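You operate a simulated robot arm through the tools that you are given. There is no shell and no other tool. Be economical: measure what you need, move in short steps, check, and stop when the job is done.

You run a simulated two-armed robot. Do the job below in one go: nothing can be reset, and whatever is moved stays where it is left.

## Task
Pick up the blue case from the middle shelf of the tall shelf rack with one hand, pass it to the other hand and put it on the work top of the tall shelf rack. Set down upright: blue case.

It is judged by the outcome, as a careful person would: the job done as asked, and still so three seconds after it is handed in. It fails if anything else is knocked over, pushed out of place, dropped, spilled or broken.

## Robot
Two 7-joint arms with two-finger parallel grippers on one trunk, on a base that drives. Base frame: it is fixed to the floor where the robot stands at the start and does not move with it; the origin is under the middle of the robot, x ahead of it, y to its left, z up. Readings come in mm, rad, newtons and seconds.
The left shoulder is at the start at [70, 177, 1187], the right one opposite. With the tool pointing down near the work surface each hand reaches from about 100 to 640 mm from the robot's upright axis, wherever it stands, measured 20 degrees to its own side. Places, roughly: work top of the tall shelf rack [600, -100, 900]. Payload 3.43 kg a hand.
Tool frame (each hand has its own): the origin (TCP) lies between the finger pads and is the grasp point; the fingertips stand 30 mm ahead of it; z points along the fingers, y is the line along which they close. The gripper opens to 94 mm. The fingers are 28 mm wide and 10 mm thick; the gripper's body (50 by 96 mm) begins 55 mm behind the TCP.
Orientation is told as [roll, pitch, yaw] about the base's x, y, z axes, in that order, counted from this pose: with the fingers straight down and closing along the base's y, the tool's x points along the base's -x, its y along +y and its z along -z.

## Interface
- The arms move only by the tool servo_tool. It takes "left_plan", "right_plan" or both (then of equal length, played together; a hand with none holds still); each is a list of rows, each an object of numbers (a shift or turn left out is 0, a gripper value left out holds the last): "tx", "ty", "tz": the shift along the tool's x, y, z in mm; "rx", "ry", "rz": the turn, a rotation vector about the tool's x, y, z in rad; "grip": the gripper command, from -1 (shut) to 1 (fully open), values between in proportion. In form: [{"tx": .., "ty": .., "tz": .., "rx": .., "ry": .., "rz": .., "grip": ..}, ...]. A call has 1 to 12 rows; each row shifts and turns the commanded pose from where the row before left it, along the tool's axes as they then stand. A row lasts 0.2 s, in which the tool goes at most 50 mm and 0.15 rad; a call with a longer step from one row to the next is refused whole, and so is a gripper value outside its range. A pose out of reach is approached as far as the arm can. The call stops where the force on the tool passes 40 N (or 10 N more than at its start, if that is more) or the arm is blocked; 0.2 s more then pass. The fingers move at their own pace (about 153 mm/s each) and stop on an object; they squeeze with about 41 N. The grip force told is the motor's: it shows also when the fingers shut on nothing. Time passes only in rows, and 0.2 s behind the last, so rows that do not move let the fingers close. The reply holds the time, the measured pose of the TCP, the force on the tool along the base axes, the opening and the grip force, in the units named above and with some noise, with the torque about the TCP (base axes, N m) and any sound that the robot's microphone picked up, and new pictures: "pictures" is both (left out), scene, wrist or none (wrist: the cameras of the hands that moved).
- Cameras (640 x 400 px; columns grow to the right, rows downward): "scene" is now at [140.1, 16, 1518.1]; the picture's right is [0.17, -0.98, 0.00], its down [-0.44, -0.08, -0.90] and it looks along [0.88, 0.16, -0.44] (base axes); focal length 214 px, centre (320, 200). "left" rides on the left gripper at [76, -14, -103] in its tool frame; the picture's right is [0.18, 0.98, 0.00], its down [-0.75, 0.14, -0.64] and it looks along [-0.63, 0.12, 0.77] (tool axes); focal length 243 px, centre (320, 200). "right" rides on the right gripper at [76, 14, -103] in its tool frame; the picture's right is [-0.18, 0.98, 0.00], its down [-0.75, -0.14, -0.64] and it looks along [-0.63, -0.12, 0.77] (tool axes); focal length 243 px, centre (320, 200). There is no depth. A picture from a camera that has moved, and an enlarged one, comes with that camera's place and axes in the base frame and with its lens.
- lift_body(by): slides the trunk up (or, below 0, down) by that many mm; the arms and the scene camera ride with it, the base frame stays. It gives what a move gives, with no picture.
- steer(legs): drives the robot by 1 to 6 legs, each [ahead, turn to the left] in mm and rad, along the robot's own axes; the way and the turn of a leg run together, so that a leg with both is an arc; at most 1500 mm and 3.142 rad a leg. The arms and the cameras ride along, it lands a little off, and it stops where it bumps. It gives what a move gives, and a new picture of the scene camera.
- head_to(pan, tilt): turns the head with the scene camera to pan (to the left, within 1.501 rad either way) and tilt (down, from -0.506 to 1.204), counted from straight ahead of the robot. It gives what a move gives, and a new picture of the scene camera.
- inspect(camera, box): a new picture of the part [left, top, right, bottom] of that camera's present view, enlarged. It takes no simulated time.
- job_done(): hands the job in; it is judged then, once.

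Work in short steps. Places have to be worked out from the pictures, the camera data and where the tool is seen: move nearer, look again, correct. Check each grasp and each placing, and mend what went wrong. You have 120 turns and 260 pictures in all, those below and enlarged ones among them. Open the grippers and draw the arms clear of the work before you hand the job in, unless the task says otherwise; then end with one line.

The tools are called after "Emit:" as name(argument=value, ...) on one line, values as JSON. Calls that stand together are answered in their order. servo_tool: Moves the arms, as the interface text tells. Its arguments: {"type":"object","properties":{"left_plan":{"type":"array","items":{"type":"object","properties":{"tx":{"type":"number"},"ty":{"type":"number"},"tz":{"type":"number"},"rx":{"type":"number"},"ry":{"type":"number"},"rz":{"type":"number"},"grip":{"type":"number"}}}},"right_plan":{"type":"array","items":{"type":"object","properties":{"tx":{"type":"number"},"ty":{"type":"number"},"tz":{"type":"number"},"rx":{"type":"number"},"ry":{"type":"number"},"rz":{"type":"number"},"grip":{"type":"number"}}}},"pictures":{"type":"string","enum":["both","scene","wrist","none"]}},"required":[]} The other tools are called the same way: lift_body (by) slides the trunk up or down; steer (legs) drives the base; head_to (pan, tilt) turns the head that bears the scene camera; inspect (camera, box) takes an enlarged picture of a part of a camera's view; job_done () hands the job in.

At the start:

```text
clock: 0.0
left_eef_pos: [457.8, 358.2, 1000.0]
left_ee_rot: [-0.001, 0.0, 0.001]
left_force: [0.1, 0.3, 0.1]
left_torque: [0.0, -0.01, -0.02]
left_finger_gap: 94.1
left_gripper_force: 0.1
right_eef_pos: [346.6, -94.2, 1449.1]
right_ee_rot: [0.001, -0.003, 0.001]
right_force: [0.2, -0.8, -0.3]
right_torque: [-0.02, -0.04, -0.03]
right_finger_gap: 94.3
right_gripper_force: 0.1
trunk travel left (down, up): [-767.0, 73.0]
robot x, y, heading: [-2.6, 0.2, -0.003]
head pan, tilt: [0.175, 0.457]
```

scene: 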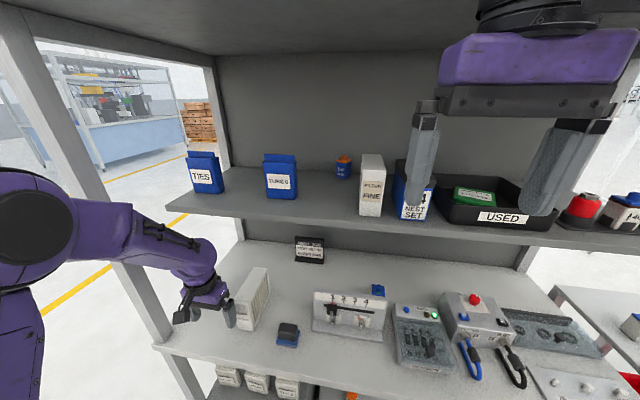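
right: 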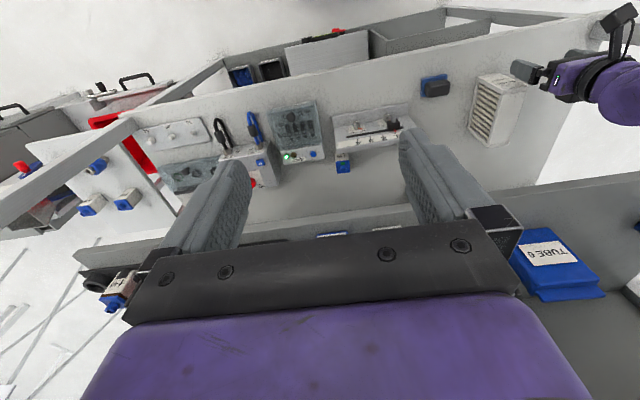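
left: 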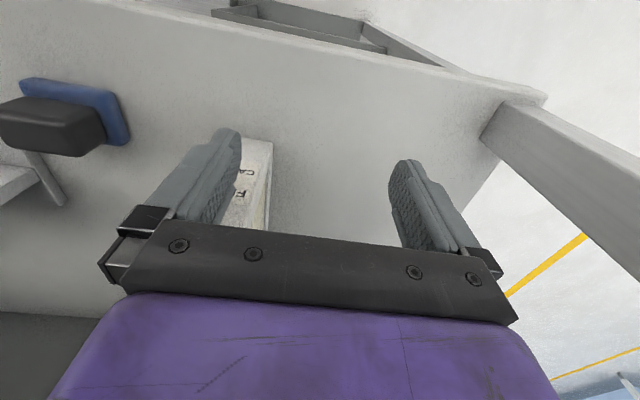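

I see several blue things on the middle shelf; I enlarge the shelf to tell which is the "case".

Emit:
inspect(camera="scene", box=[170, 130, 330, 230])

Emit:
inspect(camera="scene", box=[320, 130, 480, 230])

Emit:
inspect(camera="scene", box=[200, 230, 440, 380])

```text
4.00 times, centred on (250, 180) of scene
camera zoom: at [140.1, 16.0, 1518.1], right [0.17, -0.98, 0.0], down [-0.44, -0.08, -0.9], along [0.88, 0.16, -0.44], focal length 858 px, centre (600, 280)
```

zoom: 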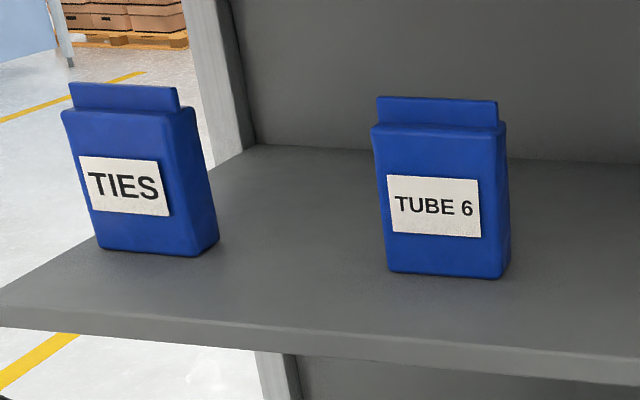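

```text
4.00 times, centred on (400, 180) of scene
camera zoom: at [140.1, 16.0, 1518.1], right [0.17, -0.98, 0.0], down [-0.44, -0.08, -0.9], along [0.88, 0.16, -0.44], focal length 858 px, centre (0, 280)
```

zoom: 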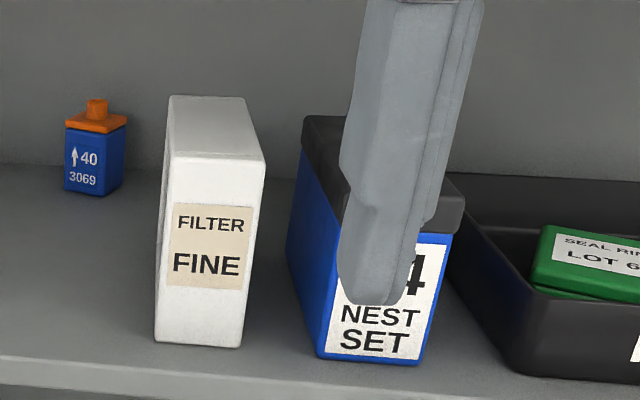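

```text
2.67 times, centred on (320, 305) of scene
camera zoom: at [140.1, 16.0, 1518.1], right [0.17, -0.98, 0.0], down [-0.44, -0.08, -0.9], along [0.88, 0.16, -0.44], focal length 572 px, centre (320, -80)
```

zoom: 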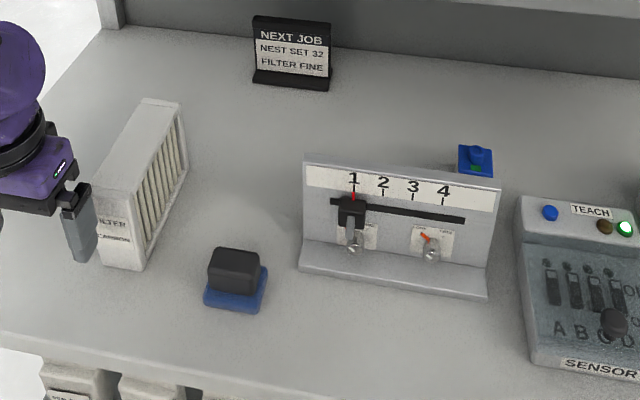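

The case looks like the "NEST SET" box with the dark lid. I turn the head right to see the rest of the shelf before deciding.

Emit:
head_to(pan=-0.5, tilt=0.457)

```text
clock: 1.1
left_eef_pos: [457.4, 357.5, 999.1]
left_ee_rot: [-0.004, -0.001, -0.001]
left_force: [-0.5, -0.1, -0.3]
left_torque: [-0.01, 0.01, 0.0]
left_finger_gap: 94.0
left_gripper_force: 0.1
right_eef_pos: [346.7, -94.2, 1448.9]
right_ee_rot: [0.001, -0.002, 0.002]
right_force: [-0.6, 0.6, -0.7]
right_torque: [0.02, 0.01, 0.02]
right_finger_gap: 93.9
right_gripper_force: 0.0
trunk travel left (down, up): [-767.0, 73.0]
robot x, y, heading: [0.4, 0.5, -0.001]
head pan, tilt: [-0.499, 0.457]
camera scene: at [130.3, -43.8, 1518.2], right [-0.48, -0.88, 0.0], down [-0.39, 0.21, -0.9], along [0.79, -0.43, -0.44], focal length 214 px, centre (320, 200)
```

scene: 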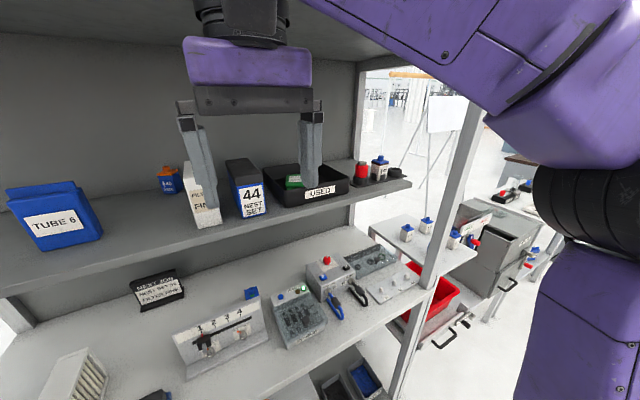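

The only box that is a case with a lid is "44 NEST SET". I enlarge it from here to triangulate.

Emit:
inspect(camera="scene", box=[180, 130, 340, 230])

Emit:
inspect(camera="scene", box=[120, 230, 440, 400])

Emit:
inspect(camera="scene", box=[340, 130, 420, 200])

```text
4.00 times, centred on (260, 180) of scene
camera zoom: at [130.3, -43.8, 1518.2], right [-0.48, -0.88, 0.0], down [-0.39, 0.21, -0.9], along [0.79, -0.43, -0.44], focal length 858 px, centre (560, 280)
```

zoom: 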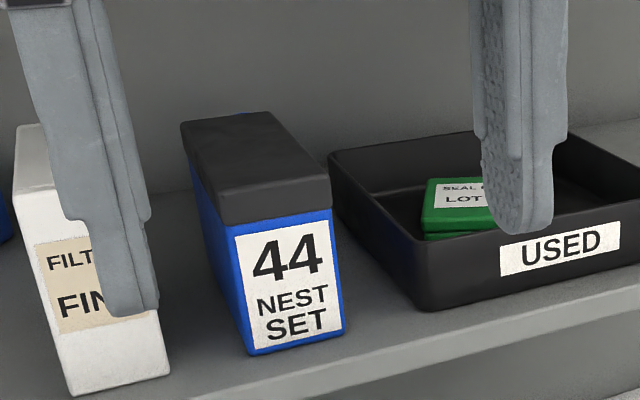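

```text
2.00 times, centred on (280, 315) of scene
camera zoom: at [130.3, -43.8, 1518.2], right [-0.48, -0.88, 0.0], down [-0.39, 0.21, -0.9], along [0.79, -0.43, -0.44], focal length 429 px, centre (400, -30)
```

zoom: 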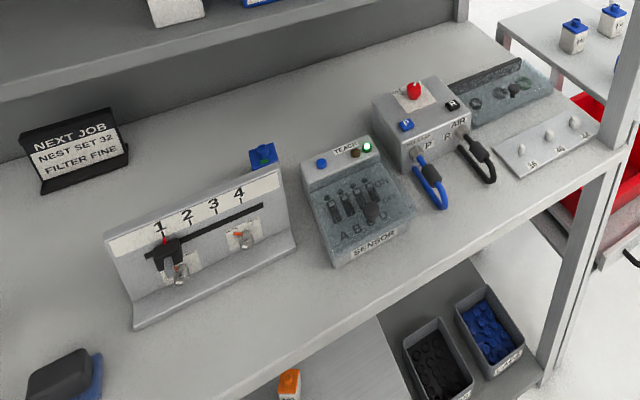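

```text
5.71 times, centred on (380, 165) of scene
camera zoom: at [130.3, -43.8, 1518.2], right [-0.48, -0.88, 0.0], down [-0.39, 0.21, -0.9], along [0.79, -0.43, -0.44], focal length 1226 px, centre (-23, 400)
```

zoom: 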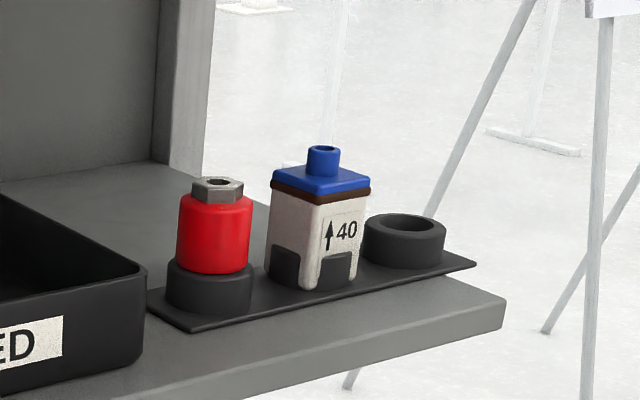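

The two views triangulate consistently: case front x≈578, y −145…−89, bottom z≈1266, top ≈1364, about 150 deep. I'll grasp it horizontally from the front with the right hand. First move the right hand down and forward in front of the shelf.

Emit:
servo_tool(right_plan=[{"tx": -38, "ty": -8, "tz": 30}, {"tx": -38, "ty": -8, "tz": 30}, {"tx": -38, "ty": -7, "tz": 30}, {"ry": -0.15}, {"ry": -0.15}, {"ry": -0.15}, {"ry": -0.15}], pictures="scene")

```text
clock: 2.6
left_eef_pos: [453.6, 357.8, 1001.7]
left_ee_rot: [0.001, -0.003, 0.0]
left_force: [-1.3, -0.1, 0.3]
left_torque: [-0.01, -0.04, 0.02]
left_finger_gap: 93.9
left_gripper_force: 0.0
right_eef_pos: [456.7, -116.5, 1361.8]
right_ee_rot: [0.002, -0.608, 0.001]
right_force: [-0.4, 0.7, 0.4]
right_torque: [0.01, 0.0, 0.02]
right_finger_gap: 94.0
right_gripper_force: 0.2
trunk travel left (down, up): [-767.0, 73.0]
robot x, y, heading: [-1.3, -0.6, 0.007]
head pan, tilt: [-0.499, 0.457]
camera scene: at [125.4, -43.3, 1518.7], right [-0.48, -0.88, 0.0], down [-0.38, 0.21, -0.9], along [0.79, -0.43, -0.44], focal length 214 px, centre (320, 200)
```

scene: 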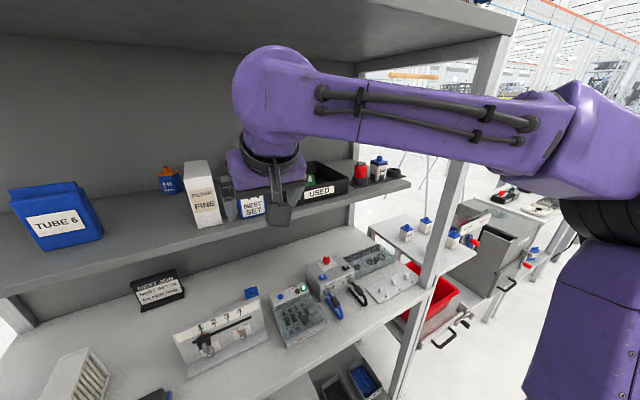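

Going well; I finish the pitch to horizontal and look through the wrist camera.

Emit:
servo_tool(right_plan=[{"ry": -0.15}, {"ry": -0.15}, {"ry": -0.15}, {"ry": -0.15}, {"ry": -0.15}, {"ry": -0.15}, {"ry": -0.06}, {}])

```text
clock: 4.5
left_eef_pos: [457.5, 358.1, 1000.6]
left_ee_rot: [0.0, -0.001, 0.001]
left_force: [0.0, -0.3, 0.0]
left_torque: [-0.01, 0.0, -0.01]
left_finger_gap: 93.9
left_gripper_force: 0.0
right_eef_pos: [459.7, -115.2, 1359.5]
right_ee_rot: [0.166, -1.562, -0.164]
right_force: [-0.3, -0.3, 0.4]
right_torque: [0.01, -0.03, -0.01]
right_finger_gap: 93.6
right_gripper_force: 0.0
trunk travel left (down, up): [-767.0, 73.0]
robot x, y, heading: [-0.6, -0.4, -0.002]
head pan, tilt: [-0.499, 0.457]
camera scene: at [130.0, -44.1, 1518.2], right [-0.48, -0.88, 0.0], down [-0.39, 0.21, -0.9], along [0.79, -0.43, -0.44], focal length 214 px, centre (320, 200)
camera right: at [356.9, -102.8, 1284.7], right [0.0, 0.98, 0.19], down [-0.64, -0.14, 0.76], along [0.77, -0.12, 0.62], focal length 243 px, centre (320, 200)
```

scene: 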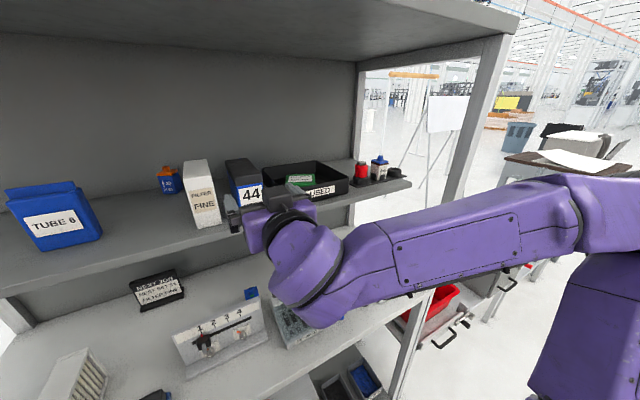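
right: 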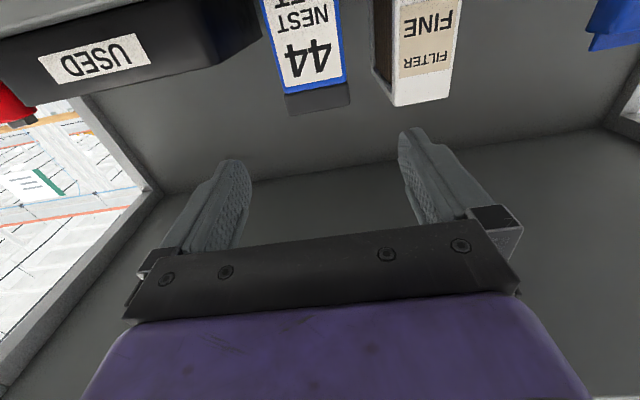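

The hand is level and aligned; the wrist view gives the case centre y≈−118.5, top ≈1358. I lower 42 mm and advance partway.

Emit:
servo_tool(right_plan=[{"tx": 21, "ty": -3}, {"tx": 21}, {"tz": 35}, {"tz": 35}, {}])

```text
clock: 5.7
left_eef_pos: [456.4, 357.7, 1000.5]
left_ee_rot: [0.0, -0.001, -0.001]
left_force: [-0.2, 0.2, -0.7]
left_torque: [0.01, -0.01, 0.0]
left_finger_gap: 94.1
left_gripper_force: 0.1
right_eef_pos: [527.5, -119.6, 1317.9]
right_ee_rot: [0.168, -1.561, -0.168]
right_force: [-1.0, 0.1, -0.6]
right_torque: [0.04, -0.02, 0.02]
right_finger_gap: 94.0
right_gripper_force: 0.2
trunk travel left (down, up): [-767.0, 73.0]
robot x, y, heading: [-1.1, 0.4, -0.001]
head pan, tilt: [-0.499, 0.457]
camera scene: at [128.9, -44.3, 1518.3], right [-0.48, -0.88, 0.0], down [-0.39, 0.21, -0.9], along [0.79, -0.43, -0.44], focal length 214 px, centre (320, 200)
camera right: at [424.4, -106.6, 1242.7], right [0.0, 0.98, 0.19], down [-0.64, -0.14, 0.76], along [0.77, -0.12, 0.62], focal length 243 px, centre (320, 200)
```

scene: 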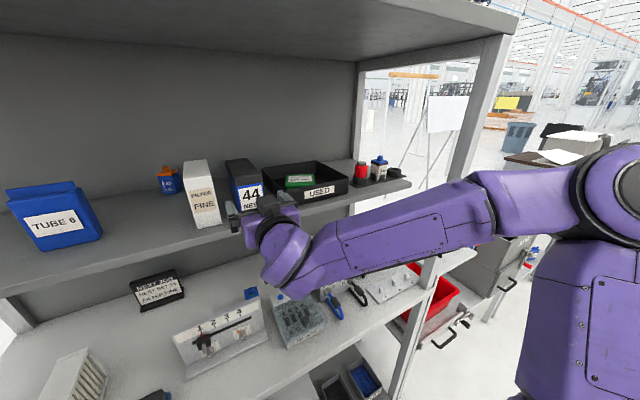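
right: 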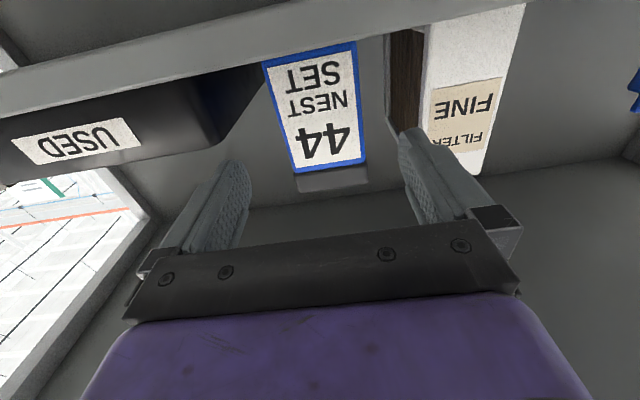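

Fingers straddle the case; I narrow them to ~78 mm for clearance from the filter box and advance to x≈613.

Emit:
servo_tool(right_plan=[{"grip": 0.64}, {"ty": 1, "grip": 0.64}, {"tz": 22}, {"tz": 22}, {"tz": 22}, {"tz": 20}, {}], pictures="both")

```text
clock: 7.2
left_eef_pos: [457.8, 358.3, 999.2]
left_ee_rot: [0.001, 0.001, -0.001]
left_force: [0.2, 0.8, 0.0]
left_torque: [0.02, 0.03, 0.04]
left_finger_gap: 93.9
left_gripper_force: 0.0
right_eef_pos: [613.5, -117.7, 1315.5]
right_ee_rot: [0.096, -1.562, -0.095]
right_force: [0.6, 0.1, -0.3]
right_torque: [0.03, 0.03, -0.07]
right_finger_gap: 77.1
right_gripper_force: 0.1
trunk travel left (down, up): [-767.0, 73.0]
robot x, y, heading: [-1.4, 1.5, 0.002]
head pan, tilt: [-0.499, 0.457]
camera scene: at [129.8, -44.0, 1518.2], right [-0.48, -0.88, 0.0], down [-0.39, 0.21, -0.9], along [0.79, -0.43, -0.44], focal length 214 px, centre (320, 200)
camera right: at [510.6, -104.6, 1241.1], right [0.0, 0.98, 0.18], down [-0.64, -0.14, 0.76], along [0.77, -0.12, 0.62], focal length 243 px, centre (320, 200)
```

scene: 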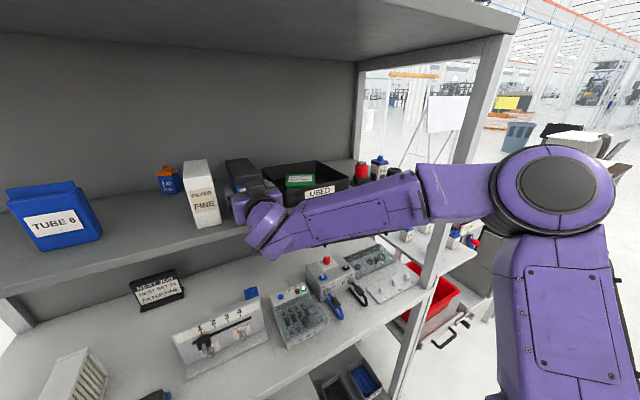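
right: 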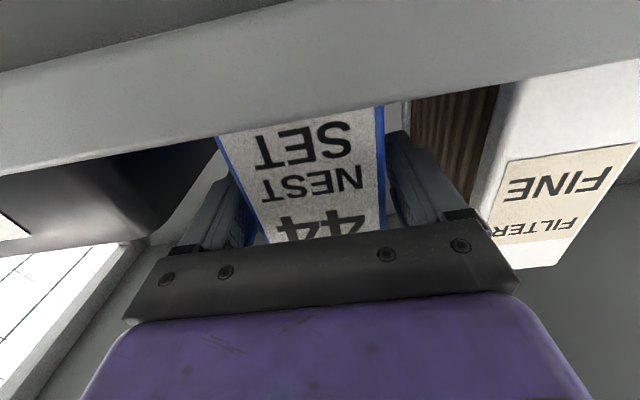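

The fingers stand either side of the case with no contact. I close the gripper and let it settle.

Emit:
servo_tool(right_plan=[{"grip": -1}, {"grip": -1}, {"grip": -1}, {"grip": -1}], pictures="wrist")

```text
clock: 8.2
left_eef_pos: [456.9, 358.8, 999.2]
left_ee_rot: [-0.001, 0.001, -0.001]
left_force: [-0.2, 1.2, -1.1]
left_torque: [0.0, 0.0, 0.0]
left_finger_gap: 93.8
left_gripper_force: 0.1
right_eef_pos: [613.3, -117.3, 1315.6]
right_ee_rot: [0.119, -1.561, -0.118]
right_force: [-1.0, -0.2, 2.1]
right_torque: [-0.09, -0.09, 0.15]
right_finger_gap: 64.1
right_gripper_force: 41.3
trunk travel left (down, up): [-767.0, 73.0]
robot x, y, heading: [-2.9, -0.6, -0.002]
head pan, tilt: [-0.499, 0.457]
camera right: at [510.4, -104.4, 1241.3], right [0.0, 0.98, 0.19], down [-0.64, -0.14, 0.76], along [0.77, -0.12, 0.62], focal length 243 px, centre (320, 200)
```

right: 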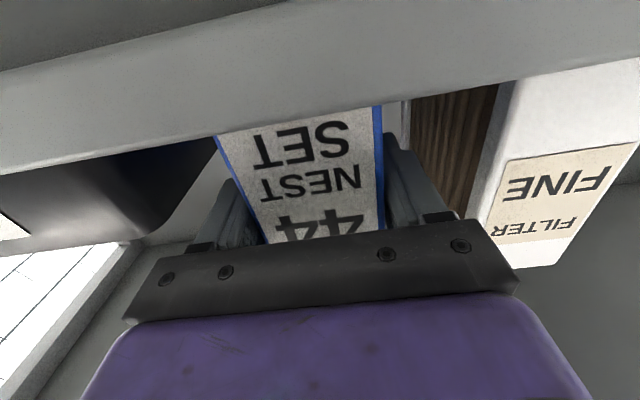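

Gripped at 64 mm with full force. I lift 30 mm gently.

Emit:
servo_tool(right_plan=[{"tx": -5}, {"tx": -10}, {"tx": -15}, {}, {}])

```text
clock: 9.4
left_eef_pos: [458.4, 358.6, 1000.0]
left_ee_rot: [0.002, 0.001, -0.001]
left_force: [-0.1, 0.6, -0.6]
left_torque: [-0.04, -0.01, 0.02]
left_finger_gap: 93.6
left_gripper_force: 0.2
right_eef_pos: [615.9, -117.2, 1344.3]
right_ee_rot: [0.13, -1.561, -0.127]
right_force: [-0.2, 0.4, -4.3]
right_torque: [0.0, 0.24, -0.01]
right_finger_gap: 64.4
right_gripper_force: 40.6
trunk travel left (down, up): [-767.0, 73.0]
robot x, y, heading: [1.6, 2.5, -0.005]
head pan, tilt: [-0.499, 0.457]
camera scene: at [131.0, -44.0, 1518.1], right [-0.48, -0.88, 0.0], down [-0.39, 0.21, -0.9], along [0.79, -0.43, -0.44], focal length 214 px, centre (320, 200)
camera right: at [512.9, -104.2, 1269.5], right [0.0, 0.98, 0.19], down [-0.63, -0.14, 0.76], along [0.77, -0.12, 0.62], focal length 243 px, centre (320, 200)
```

scene: 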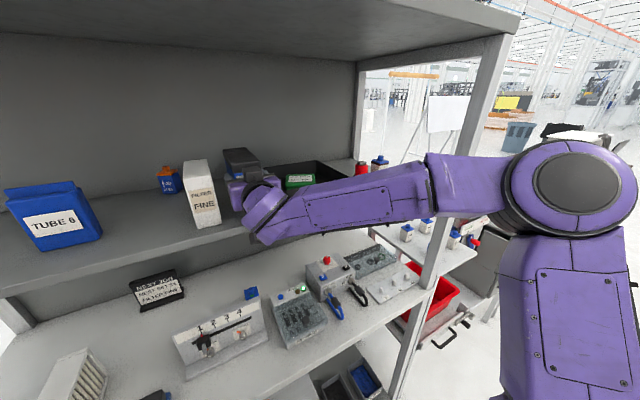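
right: 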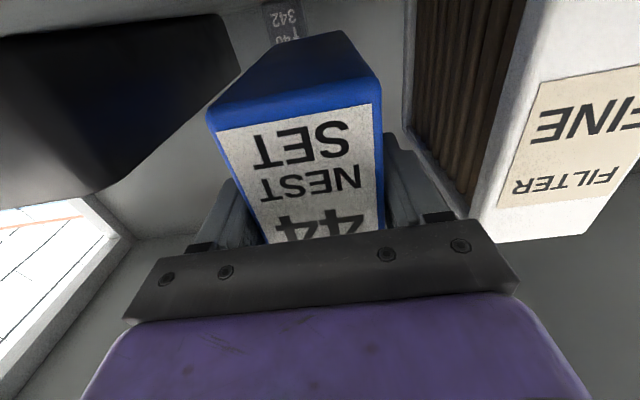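

Lifted cleanly, weight ≈4.3 N. I withdraw straight back 185 mm, clear of the shelf front.

Emit:
servo_tool(right_plan=[{"tz": -25}, {"tz": -40}, {"tz": -40}, {"tz": -40}, {"tz": -40}, {}])

```text
clock: 10.8
left_eef_pos: [459.2, 359.0, 999.2]
left_ee_rot: [0.001, 0.003, 0.0]
left_force: [0.4, -0.1, 0.1]
left_torque: [-0.02, 0.02, 0.0]
left_finger_gap: 93.9
left_gripper_force: 0.1
right_eef_pos: [430.6, -117.1, 1346.6]
right_ee_rot: [0.065, -1.56, -0.066]
right_force: [0.2, 0.4, -2.9]
right_torque: [-0.01, 0.19, -0.02]
right_finger_gap: 64.3
right_gripper_force: 41.2
trunk travel left (down, up): [-767.0, 73.0]
robot x, y, heading: [0.2, -2.6, -0.002]
head pan, tilt: [-0.499, 0.457]
camera scene: at [131.9, -43.4, 1518.0], right [-0.48, -0.88, 0.0], down [-0.39, 0.21, -0.9], along [0.79, -0.43, -0.44], focal length 214 px, centre (320, 200)
camera right: at [326.9, -103.7, 1272.5], right [0.0, 0.98, 0.18], down [-0.63, -0.14, 0.76], along [0.77, -0.12, 0.62], focal length 243 px, centre (320, 200)
```

scene: 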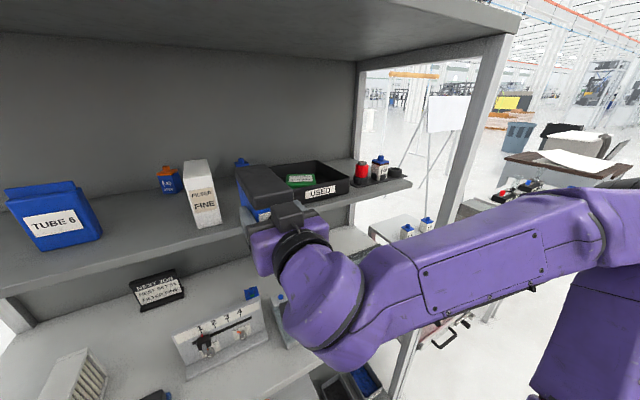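
right: 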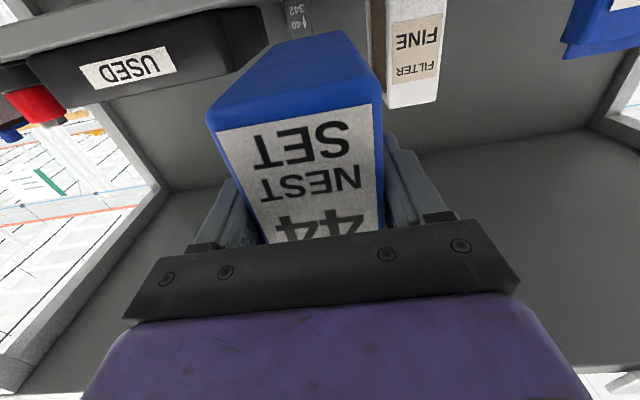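

Case is out (its far end ≈ x 542). I yaw the right hand 90° to the left so the case lies along y.

Emit:
servo_tool(right_plan=[{"rx": -0.1, "tz": -8}, {"rx": -0.15}, {"rx": -0.15}, {"rx": -0.15}, {"rx": -0.15}, {"rx": -0.15}, {"rx": -0.15}, {"rx": -0.15}, {"rx": -0.15}, {"rx": -0.15}, {"rx": -0.12}, {}])

Emit:
head_to(pan=0.0, tilt=0.6)

```text
clock: 13.4
left_eef_pos: [457.5, 357.8, 1000.1]
left_ee_rot: [0.0, 0.002, 0.0]
left_force: [-1.4, -1.2, -0.4]
left_torque: [0.0, 0.0, -0.01]
left_finger_gap: 94.3
left_gripper_force: 0.0
right_eef_pos: [429.0, -117.7, 1352.2]
right_ee_rot: [1.772, -1.562, -0.201]
right_force: [0.2, -0.5, -3.7]
right_torque: [-0.22, -0.03, 0.01]
right_finger_gap: 64.1
right_gripper_force: 41.1
right hand out of reach, approached as far as the arm can: row 2
trunk travel left (down, up): [-767.0, 73.0]
robot x, y, heading: [0.8, -1.4, 0.001]
head pan, tilt: [-0.499, 0.457]
camera scene: at [130.1, -44.2, 1518.2], right [-0.48, -0.88, 0.0], down [-0.39, 0.21, -0.9], along [0.79, -0.43, -0.44], focal length 214 px, centre (320, 200)
camera right: at [412.9, -221.1, 1275.9], right [-0.98, 0.0, 0.19], down [0.15, -0.64, 0.75], along [0.12, 0.77, 0.63], focal length 243 px, centre (320, 200)
```

scene: 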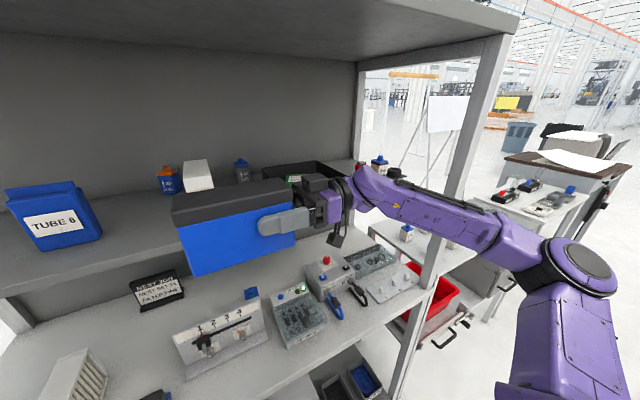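
right: 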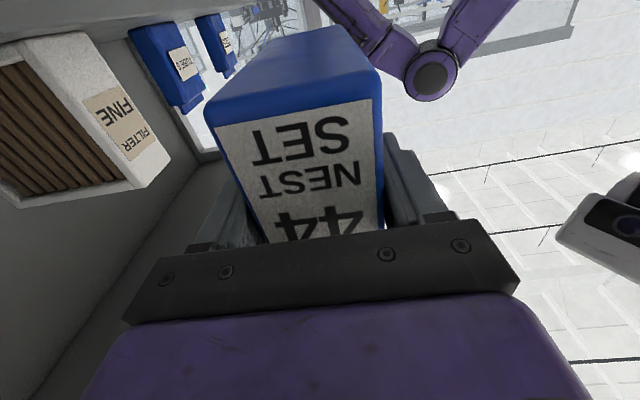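

```text
clock: 14.4
left_eef_pos: [459.0, 357.3, 999.1]
left_ee_rot: [0.001, 0.0, 0.0]
left_force: [0.4, 1.0, 0.4]
left_torque: [0.02, 0.02, -0.01]
left_finger_gap: 93.9
left_gripper_force: 0.1
right_eef_pos: [430.1, -118.1, 1351.1]
right_ee_rot: [1.71, -1.56, -0.138]
right_force: [0.1, 0.1, -4.5]
right_torque: [-0.19, 0.02, -0.02]
right_finger_gap: 64.3
right_gripper_force: 41.1
trunk travel left (down, up): [-767.0, 73.0]
robot x, y, heading: [2.7, -1.2, -0.002]
head pan, tilt: [0.0, 0.6]
camera scene: at [138.7, -0.4, 1505.2], right [0.0, -1.0, 0.0], down [-0.57, 0.0, -0.82], along [0.82, 0.0, -0.57], focal length 214 px, centre (320, 200)
```

scene: 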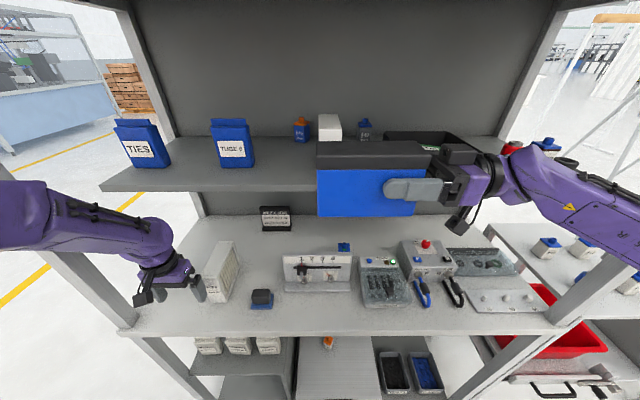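

The case is level and along y. I lower it to about z 1180 and shift it toward the middle, a handover place above the free strip of the work top.

Emit:
servo_tool(right_plan=[{"tx": 20, "tz": 8}, {"tx": 25, "tz": 10}, {"tx": 25, "tz": 10, "ty": -5}, {"tx": 25, "tz": 10, "ty": -5}, {"tx": 25, "tz": 10, "ty": -5}, {"tx": 25, "tz": 10, "ty": -5}, {"tx": 26, "tz": 10}, {}], pictures="scene")

```text
clock: 16.2
left_eef_pos: [458.0, 356.7, 999.6]
left_ee_rot: [-0.001, -0.002, 0.0]
left_force: [0.1, -0.4, -0.6]
left_torque: [0.01, 0.03, 0.01]
left_finger_gap: 94.0
left_gripper_force: 0.0
right_eef_pos: [446.2, -45.5, 1183.7]
right_ee_rot: [1.717, -1.561, -0.146]
right_force: [-1.0, -0.2, -3.5]
right_torque: [-0.23, 0.02, -0.03]
right_finger_gap: 64.3
right_gripper_force: 40.9
trunk travel left (down, up): [-767.0, 73.0]
robot x, y, heading: [2.6, -1.2, -0.002]
head pan, tilt: [0.0, 0.6]
camera scene: at [138.2, -0.2, 1505.3], right [0.0, -1.0, 0.0], down [-0.57, 0.0, -0.82], along [0.82, 0.0, -0.57], focal length 214 px, centre (320, 200)
```

scene: 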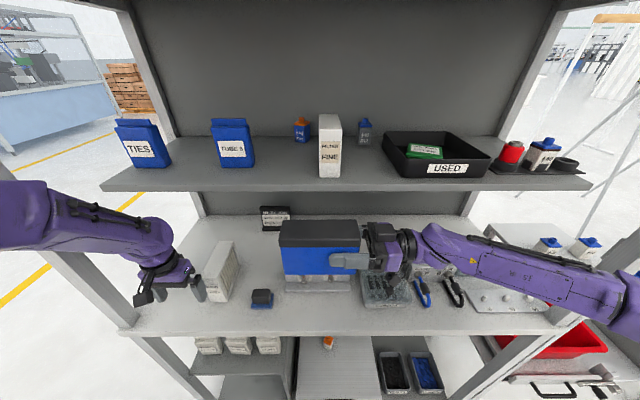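

Now the left hand: raise it straight up to z≈1300, then turn it −90° in yaw so its fingers close along x.

Emit:
servo_tool(left_plan=[{"tz": -30}, {"tz": -45}, {"tz": -45}, {"tz": -45}, {"tz": -45}, {"tz": -45}, {"tz": -45}, {}], pictures="none")

Emit:
servo_tool(left_plan=[{"rz": 0.15}, {"rz": 0.15}, {"rz": 0.15}, {"rz": 0.15}, {"rz": 0.15}, {"rz": 0.15}, {"rz": 0.15}, {"rz": 0.15}, {"rz": 0.15}, {"rz": 0.15}, {"rz": 0.071}, {}])

```text
clock: 18.0
left_eef_pos: [460.4, 357.9, 1298.2]
left_ee_rot: [-0.001, 0.0, 0.001]
left_force: [0.7, -0.1, -0.8]
left_torque: [0.0, 0.0, -0.01]
left_finger_gap: 94.0
left_gripper_force: 0.0
right_eef_pos: [445.8, -47.4, 1183.0]
right_ee_rot: [1.725, -1.562, -0.154]
right_force: [0.3, -0.9, -3.5]
right_torque: [-0.19, 0.01, 0.0]
right_finger_gap: 64.3
right_gripper_force: 40.8
trunk travel left (down, up): [-767.0, 73.0]
robot x, y, heading: [-0.4, 2.3, -0.003]
head pan, tilt: [0.0, 0.6]
```

```text
clock: 20.6
left_eef_pos: [459.6, 359.6, 1299.0]
left_ee_rot: [0.0, 0.001, -1.571]
left_force: [0.7, 0.4, -0.1]
left_torque: [0.03, -0.02, -0.03]
left_finger_gap: 93.8
left_gripper_force: 0.1
right_eef_pos: [446.2, -48.0, 1183.2]
right_ee_rot: [1.706, -1.561, -0.135]
right_force: [-0.2, 0.1, -4.3]
right_torque: [-0.19, 0.01, 0.01]
right_finger_gap: 64.3
right_gripper_force: 40.9
trunk travel left (down, up): [-767.0, 73.0]
robot x, y, heading: [0.2, 2.9, 0.003]
head pan, tilt: [0.0, 0.6]
camera scene: at [138.6, -0.2, 1505.2], right [0.0, -1.0, 0.0], down [-0.57, 0.0, -0.82], along [0.82, 0.0, -0.57], focal length 214 px, centre (320, 200)
camera left: at [446.4, 435.8, 1402.8], right [0.98, 0.18, 0.0], down [0.14, -0.75, 0.64], along [0.12, -0.63, -0.77], focal length 243 px, centre (320, 200)
```

scene: 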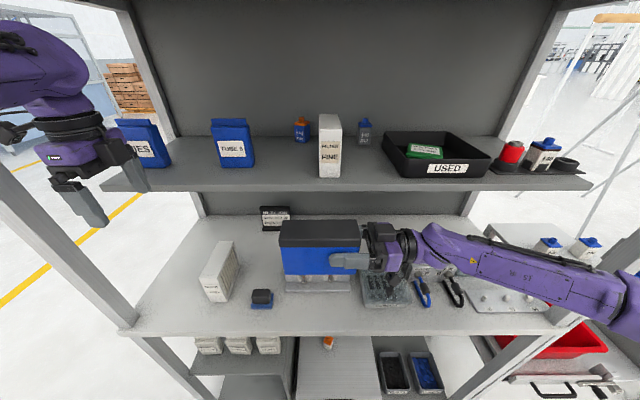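
left: 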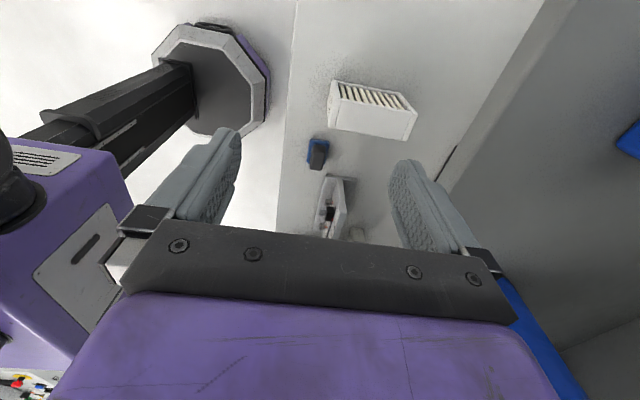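

Left hand is turned well. I move it over the case: about y=4, x=446, fingertips above the lid (lid top ≈1230).

Emit:
servo_tool(left_plan=[{"tx": -30, "tz": -5, "ty": -2}, {"tx": -45, "tz": -5, "ty": -2}, {"tx": -45, "tz": -5, "ty": -2}, {"tx": -45, "tz": -5, "ty": -2}, {"tx": -45, "ty": -2}, {"tx": -45, "ty": -2}, {"tx": -45, "ty": -1}, {"tx": -40}, {"tx": -15}, {}])

```text
clock: 22.8
left_eef_pos: [472.5, 6.8, 1326.5]
left_ee_rot: [0.001, 0.0, -1.571]
left_force: [0.4, 0.9, -0.8]
left_torque: [-0.01, 0.01, -0.02]
left_finger_gap: 93.9
left_gripper_force: 0.0
left hand out of reach, approached as far as the arm can: row 3, 4, 5
right_eef_pos: [445.0, -47.9, 1183.6]
right_ee_rot: [1.746, -1.561, -0.174]
right_force: [0.9, 0.4, -3.4]
right_torque: [-0.2, -0.02, 0.03]
right_finger_gap: 64.1
right_gripper_force: 41.6
trunk travel left (down, up): [-767.0, 73.0]
robot x, y, heading: [-0.5, 2.2, 0.005]
head pan, tilt: [0.0, 0.6]
camera scene: at [138.1, -0.7, 1505.3], right [0.0, -1.0, 0.0], down [-0.57, 0.0, -0.82], along [0.82, 0.0, -0.57], focal length 214 px, centre (320, 200)
camera left: at [459.2, 84.2, 1429.4], right [0.98, 0.18, 0.0], down [0.14, -0.75, 0.64], along [0.12, -0.63, -0.77], focal length 243 px, centre (320, 200)
```

scene: 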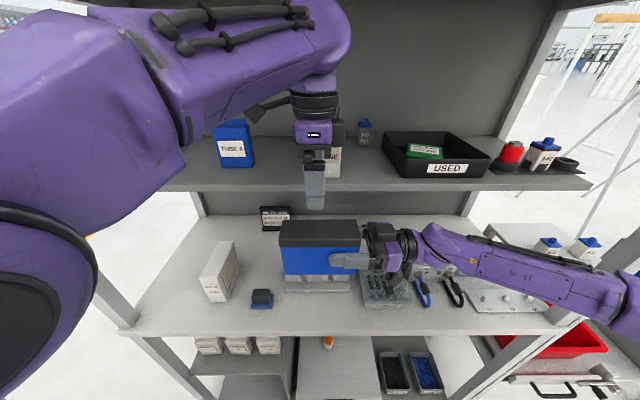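
left: 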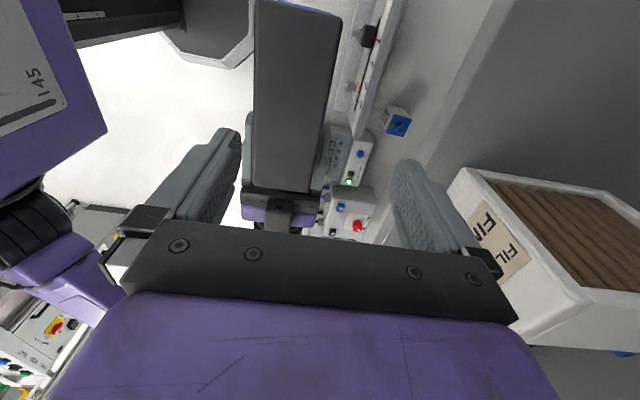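

The left hand sits at x 472; the wrist view shows the case centre at about (448, −1), width 64. I correct x by −25 and descend partway.

Emit:
servo_tool(left_plan=[{"ty": -25}, {}, {"tz": 25}, {"tz": 25}, {}], pictures="wrist")

```text
clock: 24.0
left_eef_pos: [446.3, 5.4, 1277.4]
left_ee_rot: [-0.002, 0.002, -1.571]
left_force: [0.5, 0.5, -0.4]
left_torque: [-0.01, -0.01, 0.01]
left_finger_gap: 94.0
left_gripper_force: 0.1
right_eef_pos: [445.9, -48.0, 1183.6]
right_ee_rot: [1.733, -1.56, -0.164]
right_force: [0.9, -0.6, -4.4]
right_torque: [-0.19, 0.01, 0.01]
right_finger_gap: 64.6
right_gripper_force: 41.6
trunk travel left (down, up): [-767.0, 73.0]
robot x, y, heading: [1.6, 1.2, 0.0]
head pan, tilt: [0.0, 0.6]
camera left: at [434.1, 82.2, 1379.7], right [0.98, 0.18, 0.0], down [0.14, -0.75, 0.64], along [0.12, -0.63, -0.77], focal length 243 px, centre (320, 200)
```

left: 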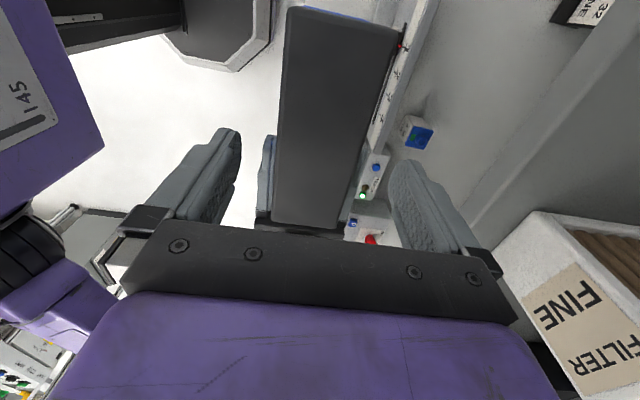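

The lid is centred between the left fingers. I descend to the grasp height (z≈1183) in small steps.

Emit:
servo_tool(left_plan=[{"tz": 25}, {"tz": 25}, {"tz": 20}, {"tz": 15}, {"tz": 9}, {}])

```text
clock: 25.4
left_eef_pos: [447.5, 9.5, 1182.0]
left_ee_rot: [0.002, 0.001, -1.571]
left_force: [0.1, 0.4, -0.1]
left_torque: [0.01, -0.03, 0.01]
left_finger_gap: 94.1
left_gripper_force: 0.0
right_eef_pos: [445.9, -47.4, 1183.3]
right_ee_rot: [1.715, -1.56, -0.144]
right_force: [-0.6, 0.5, -4.7]
right_torque: [-0.18, 0.0, 0.02]
right_finger_gap: 64.5
right_gripper_force: 41.0
trunk travel left (down, up): [-767.0, 73.0]
robot x, y, heading: [-1.0, -0.4, -0.003]
head pan, tilt: [0.0, 0.6]
camera scene: at [138.4, -0.4, 1505.2], right [0.0, -1.0, 0.0], down [-0.57, 0.0, -0.82], along [0.82, 0.0, -0.57], focal length 214 px, centre (320, 200)
camera left: at [434.6, 85.3, 1285.3], right [0.98, 0.18, 0.0], down [0.14, -0.75, 0.64], along [0.12, -0.63, -0.77], focal length 243 px, centre (320, 200)
```

scene: 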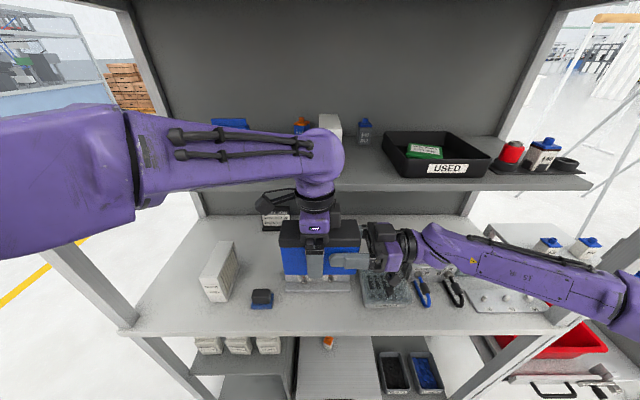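
left: 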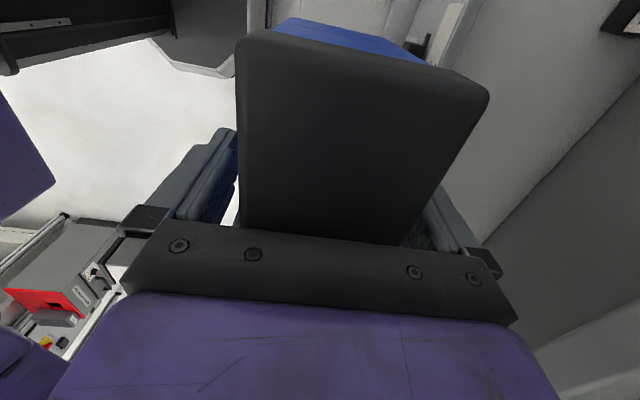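

The left fingers straddle the case without touching. I close the left gripper while the right still holds.

Emit:
servo_tool(left_plan=[{"grip": -1}, {"grip": -1}, {"grip": -1}, {"grip": -1}], pictures="wrist")

```text
clock: 26.4
left_eef_pos: [446.1, 8.6, 1183.3]
left_ee_rot: [-0.001, 0.001, -1.571]
left_force: [-10.0, -0.3, 1.5]
left_torque: [-0.26, 0.95, -0.36]
left_finger_gap: 64.4
left_gripper_force: 41.7
right_eef_pos: [446.5, -47.1, 1183.9]
right_ee_rot: [1.722, -1.561, -0.151]
right_force: [9.7, -0.8, -6.6]
right_torque: [0.02, -0.98, -0.2]
right_finger_gap: 64.1
right_gripper_force: 40.7
trunk travel left (down, up): [-767.0, 73.0]
robot x, y, heading: [1.7, -1.4, 0.005]
head pan, tilt: [0.0, 0.6]
camera left: at [434.6, 85.2, 1285.3], right [0.98, 0.18, 0.0], down [0.14, -0.75, 0.64], along [0.12, -0.63, -0.77], focal length 243 px, centre (320, 200)
```

left: 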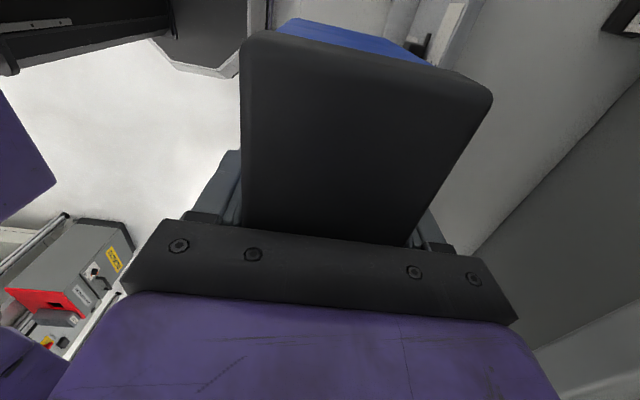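

Both hands hold it firmly (64 mm each). I open the right gripper.

Emit:
servo_tool(right_plan=[{"grip": 0.7}, {"grip": 0.7}, {"grip": 0.7}])

```text
clock: 27.2
left_eef_pos: [447.4, 8.0, 1181.6]
left_ee_rot: [0.0, 0.0, -1.57]
left_force: [0.4, -0.1, -0.1]
left_torque: [0.01, 0.0, -0.02]
left_finger_gap: 64.2
left_gripper_force: 41.1
right_eef_pos: [446.7, -47.8, 1183.0]
right_ee_rot: [1.717, -1.56, -0.147]
right_force: [0.3, 0.0, -0.2]
right_torque: [0.01, -0.01, 0.01]
right_finger_gap: 80.0
right_gripper_force: 0.1
trunk travel left (down, up): [-767.0, 73.0]
robot x, y, heading: [-0.6, 2.5, 0.001]
head pan, tilt: [0.0, 0.6]
camera scene: at [138.6, -0.2, 1505.2], right [0.0, -1.0, 0.0], down [-0.57, 0.0, -0.82], along [0.82, 0.0, -0.57], focal length 214 px, centre (320, 200)
camera right: at [430.9, -150.2, 1107.5], right [-0.98, 0.0, 0.19], down [0.15, -0.64, 0.75], along [0.12, 0.77, 0.63], focal length 243 px, centre (320, 200)
```

scene: 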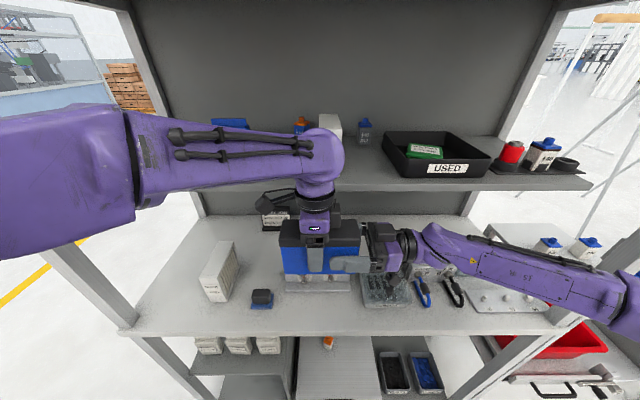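
right: 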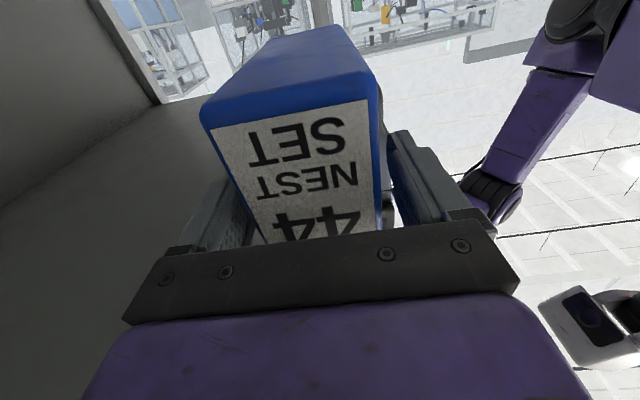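

Released; the case stays in the left hand. I draw the right hand back along −y and look.

Emit:
servo_tool(right_plan=[{"tz": -20}, {"tz": -30}, {"tz": -35}, {"tz": -35}, {}])

```text
clock: 28.4
left_eef_pos: [447.8, 8.2, 1181.5]
left_ee_rot: [-0.002, -0.003, -1.57]
left_force: [-0.4, -1.1, 0.0]
left_torque: [0.03, -0.01, -0.03]
left_finger_gap: 64.1
left_gripper_force: 40.7
right_eef_pos: [446.0, -169.3, 1184.7]
right_ee_rot: [1.669, -1.562, -0.095]
right_force: [-0.2, -0.4, -0.1]
right_torque: [-0.02, 0.0, 0.02]
right_finger_gap: 80.0
right_gripper_force: 0.0
trunk travel left (down, up): [-767.0, 73.0]
robot x, y, heading: [-1.7, -1.3, 0.004]
head pan, tilt: [0.0, 0.6]
camera scene: at [139.0, 0.2, 1505.2], right [0.0, -1.0, 0.0], down [-0.57, 0.0, -0.82], along [0.82, 0.0, -0.57], focal length 214 px, centre (320, 200)
camera right: at [431.2, -273.1, 1107.9], right [-0.98, 0.0, 0.19], down [0.15, -0.64, 0.75], along [0.12, 0.77, 0.63], focal length 243 px, centre (320, 200)
```

scene: 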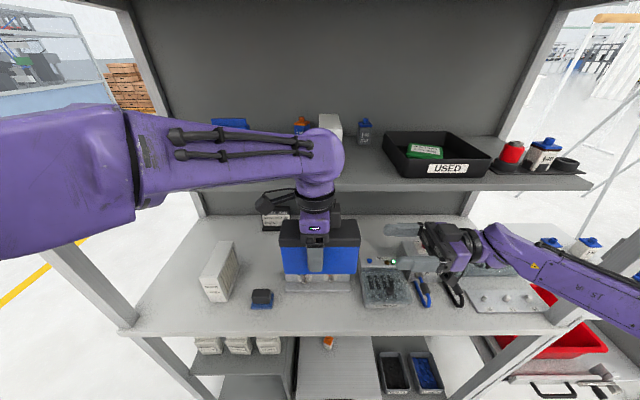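
right: 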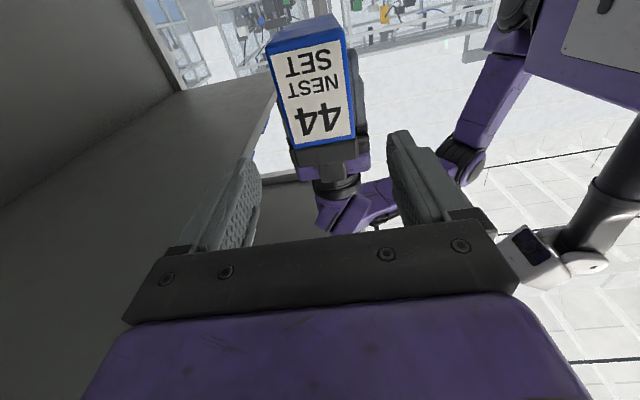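

Handover done. I enlarge the work-top area to refine the free strip between the work-top edge and the gauge.

Emit:
inspect(camera="scene", box=[200, 220, 440, 370])

Emit:
inspect(camera="right", box=[0, 60, 320, 260])

```text
2.67 times, centred on (320, 295) of scene
camera zoom: at [139.0, 0.2, 1505.2], right [0.0, -1.0, 0.0], down [-0.57, 0.0, -0.82], along [0.82, 0.0, -0.57], focal length 572 px, centre (320, -53)
```

zoom: 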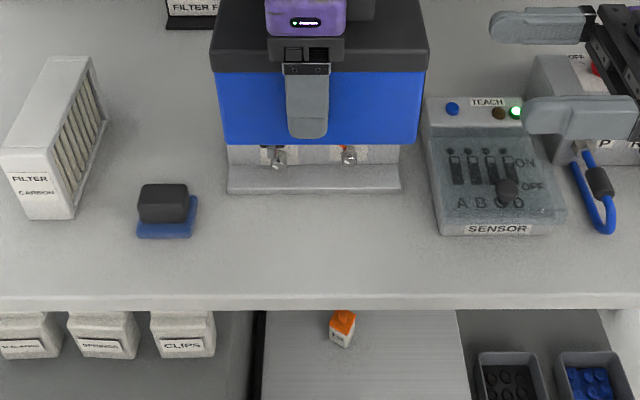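

```text
2.00 times, centred on (160, 160) of right
camera zoom: at [431.2, -273.1, 1107.9], right [-0.98, 0.0, 0.19], down [0.15, -0.64, 0.75], along [0.12, 0.77, 0.63], focal length 485 px, centre (640, 280)
```

zoom: 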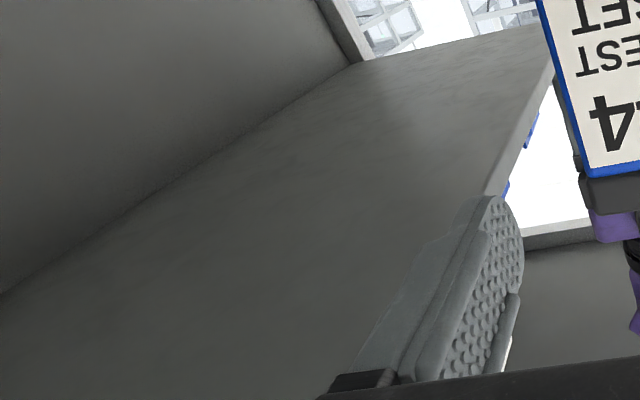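

Free strip: work-top edge x≈411, gauge front x≈521, block right edge y≈134, sensor y≈−126. The case centred at (462, 0) fits with good margins. I shift 14 mm in x and lower to about 25 mm above the expected contact.

Emit:
servo_tool(left_plan=[{"ty": 7, "tz": 10}, {"ty": 7, "tz": 20}, {"tz": 25}, {"tz": 25}, {"tz": 25}, {"tz": 25}, {"tz": 25}, {"tz": 25}, {"tz": 20}, {}])

```text
clock: 30.6
left_eef_pos: [461.5, 8.6, 982.4]
left_ee_rot: [-0.001, 0.0, -1.571]
left_force: [-0.5, -0.2, -0.5]
left_torque: [0.03, -0.02, -0.01]
left_finger_gap: 63.8
left_gripper_force: 41.3
right_eef_pos: [445.1, -170.5, 1184.1]
right_ee_rot: [1.725, -1.561, -0.156]
right_force: [-0.9, 0.3, -0.5]
right_torque: [-0.04, 0.04, -0.02]
right_finger_gap: 80.0
right_gripper_force: 0.0
trunk travel left (down, up): [-767.0, 73.0]
robot x, y, heading: [2.2, 1.6, -0.005]
head pan, tilt: [0.0, 0.6]
camera scene: at [138.3, -0.3, 1505.2], right [0.0, -1.0, 0.0], down [-0.57, 0.0, -0.82], along [0.82, 0.0, -0.57], focal length 214 px, centre (320, 200)
camera left: at [448.4, 84.7, 1084.1], right [0.98, 0.18, 0.0], down [0.14, -0.75, 0.64], along [0.12, -0.63, -0.77], focal length 243 px, centre (320, 200)
```

scene: 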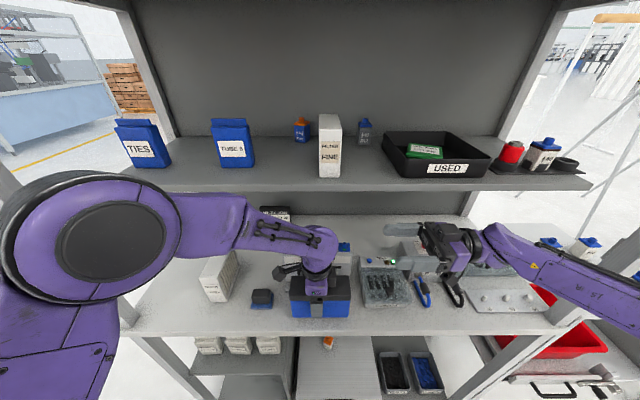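
left: 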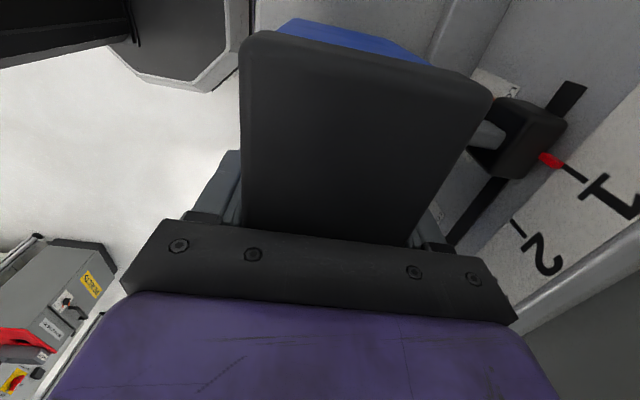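

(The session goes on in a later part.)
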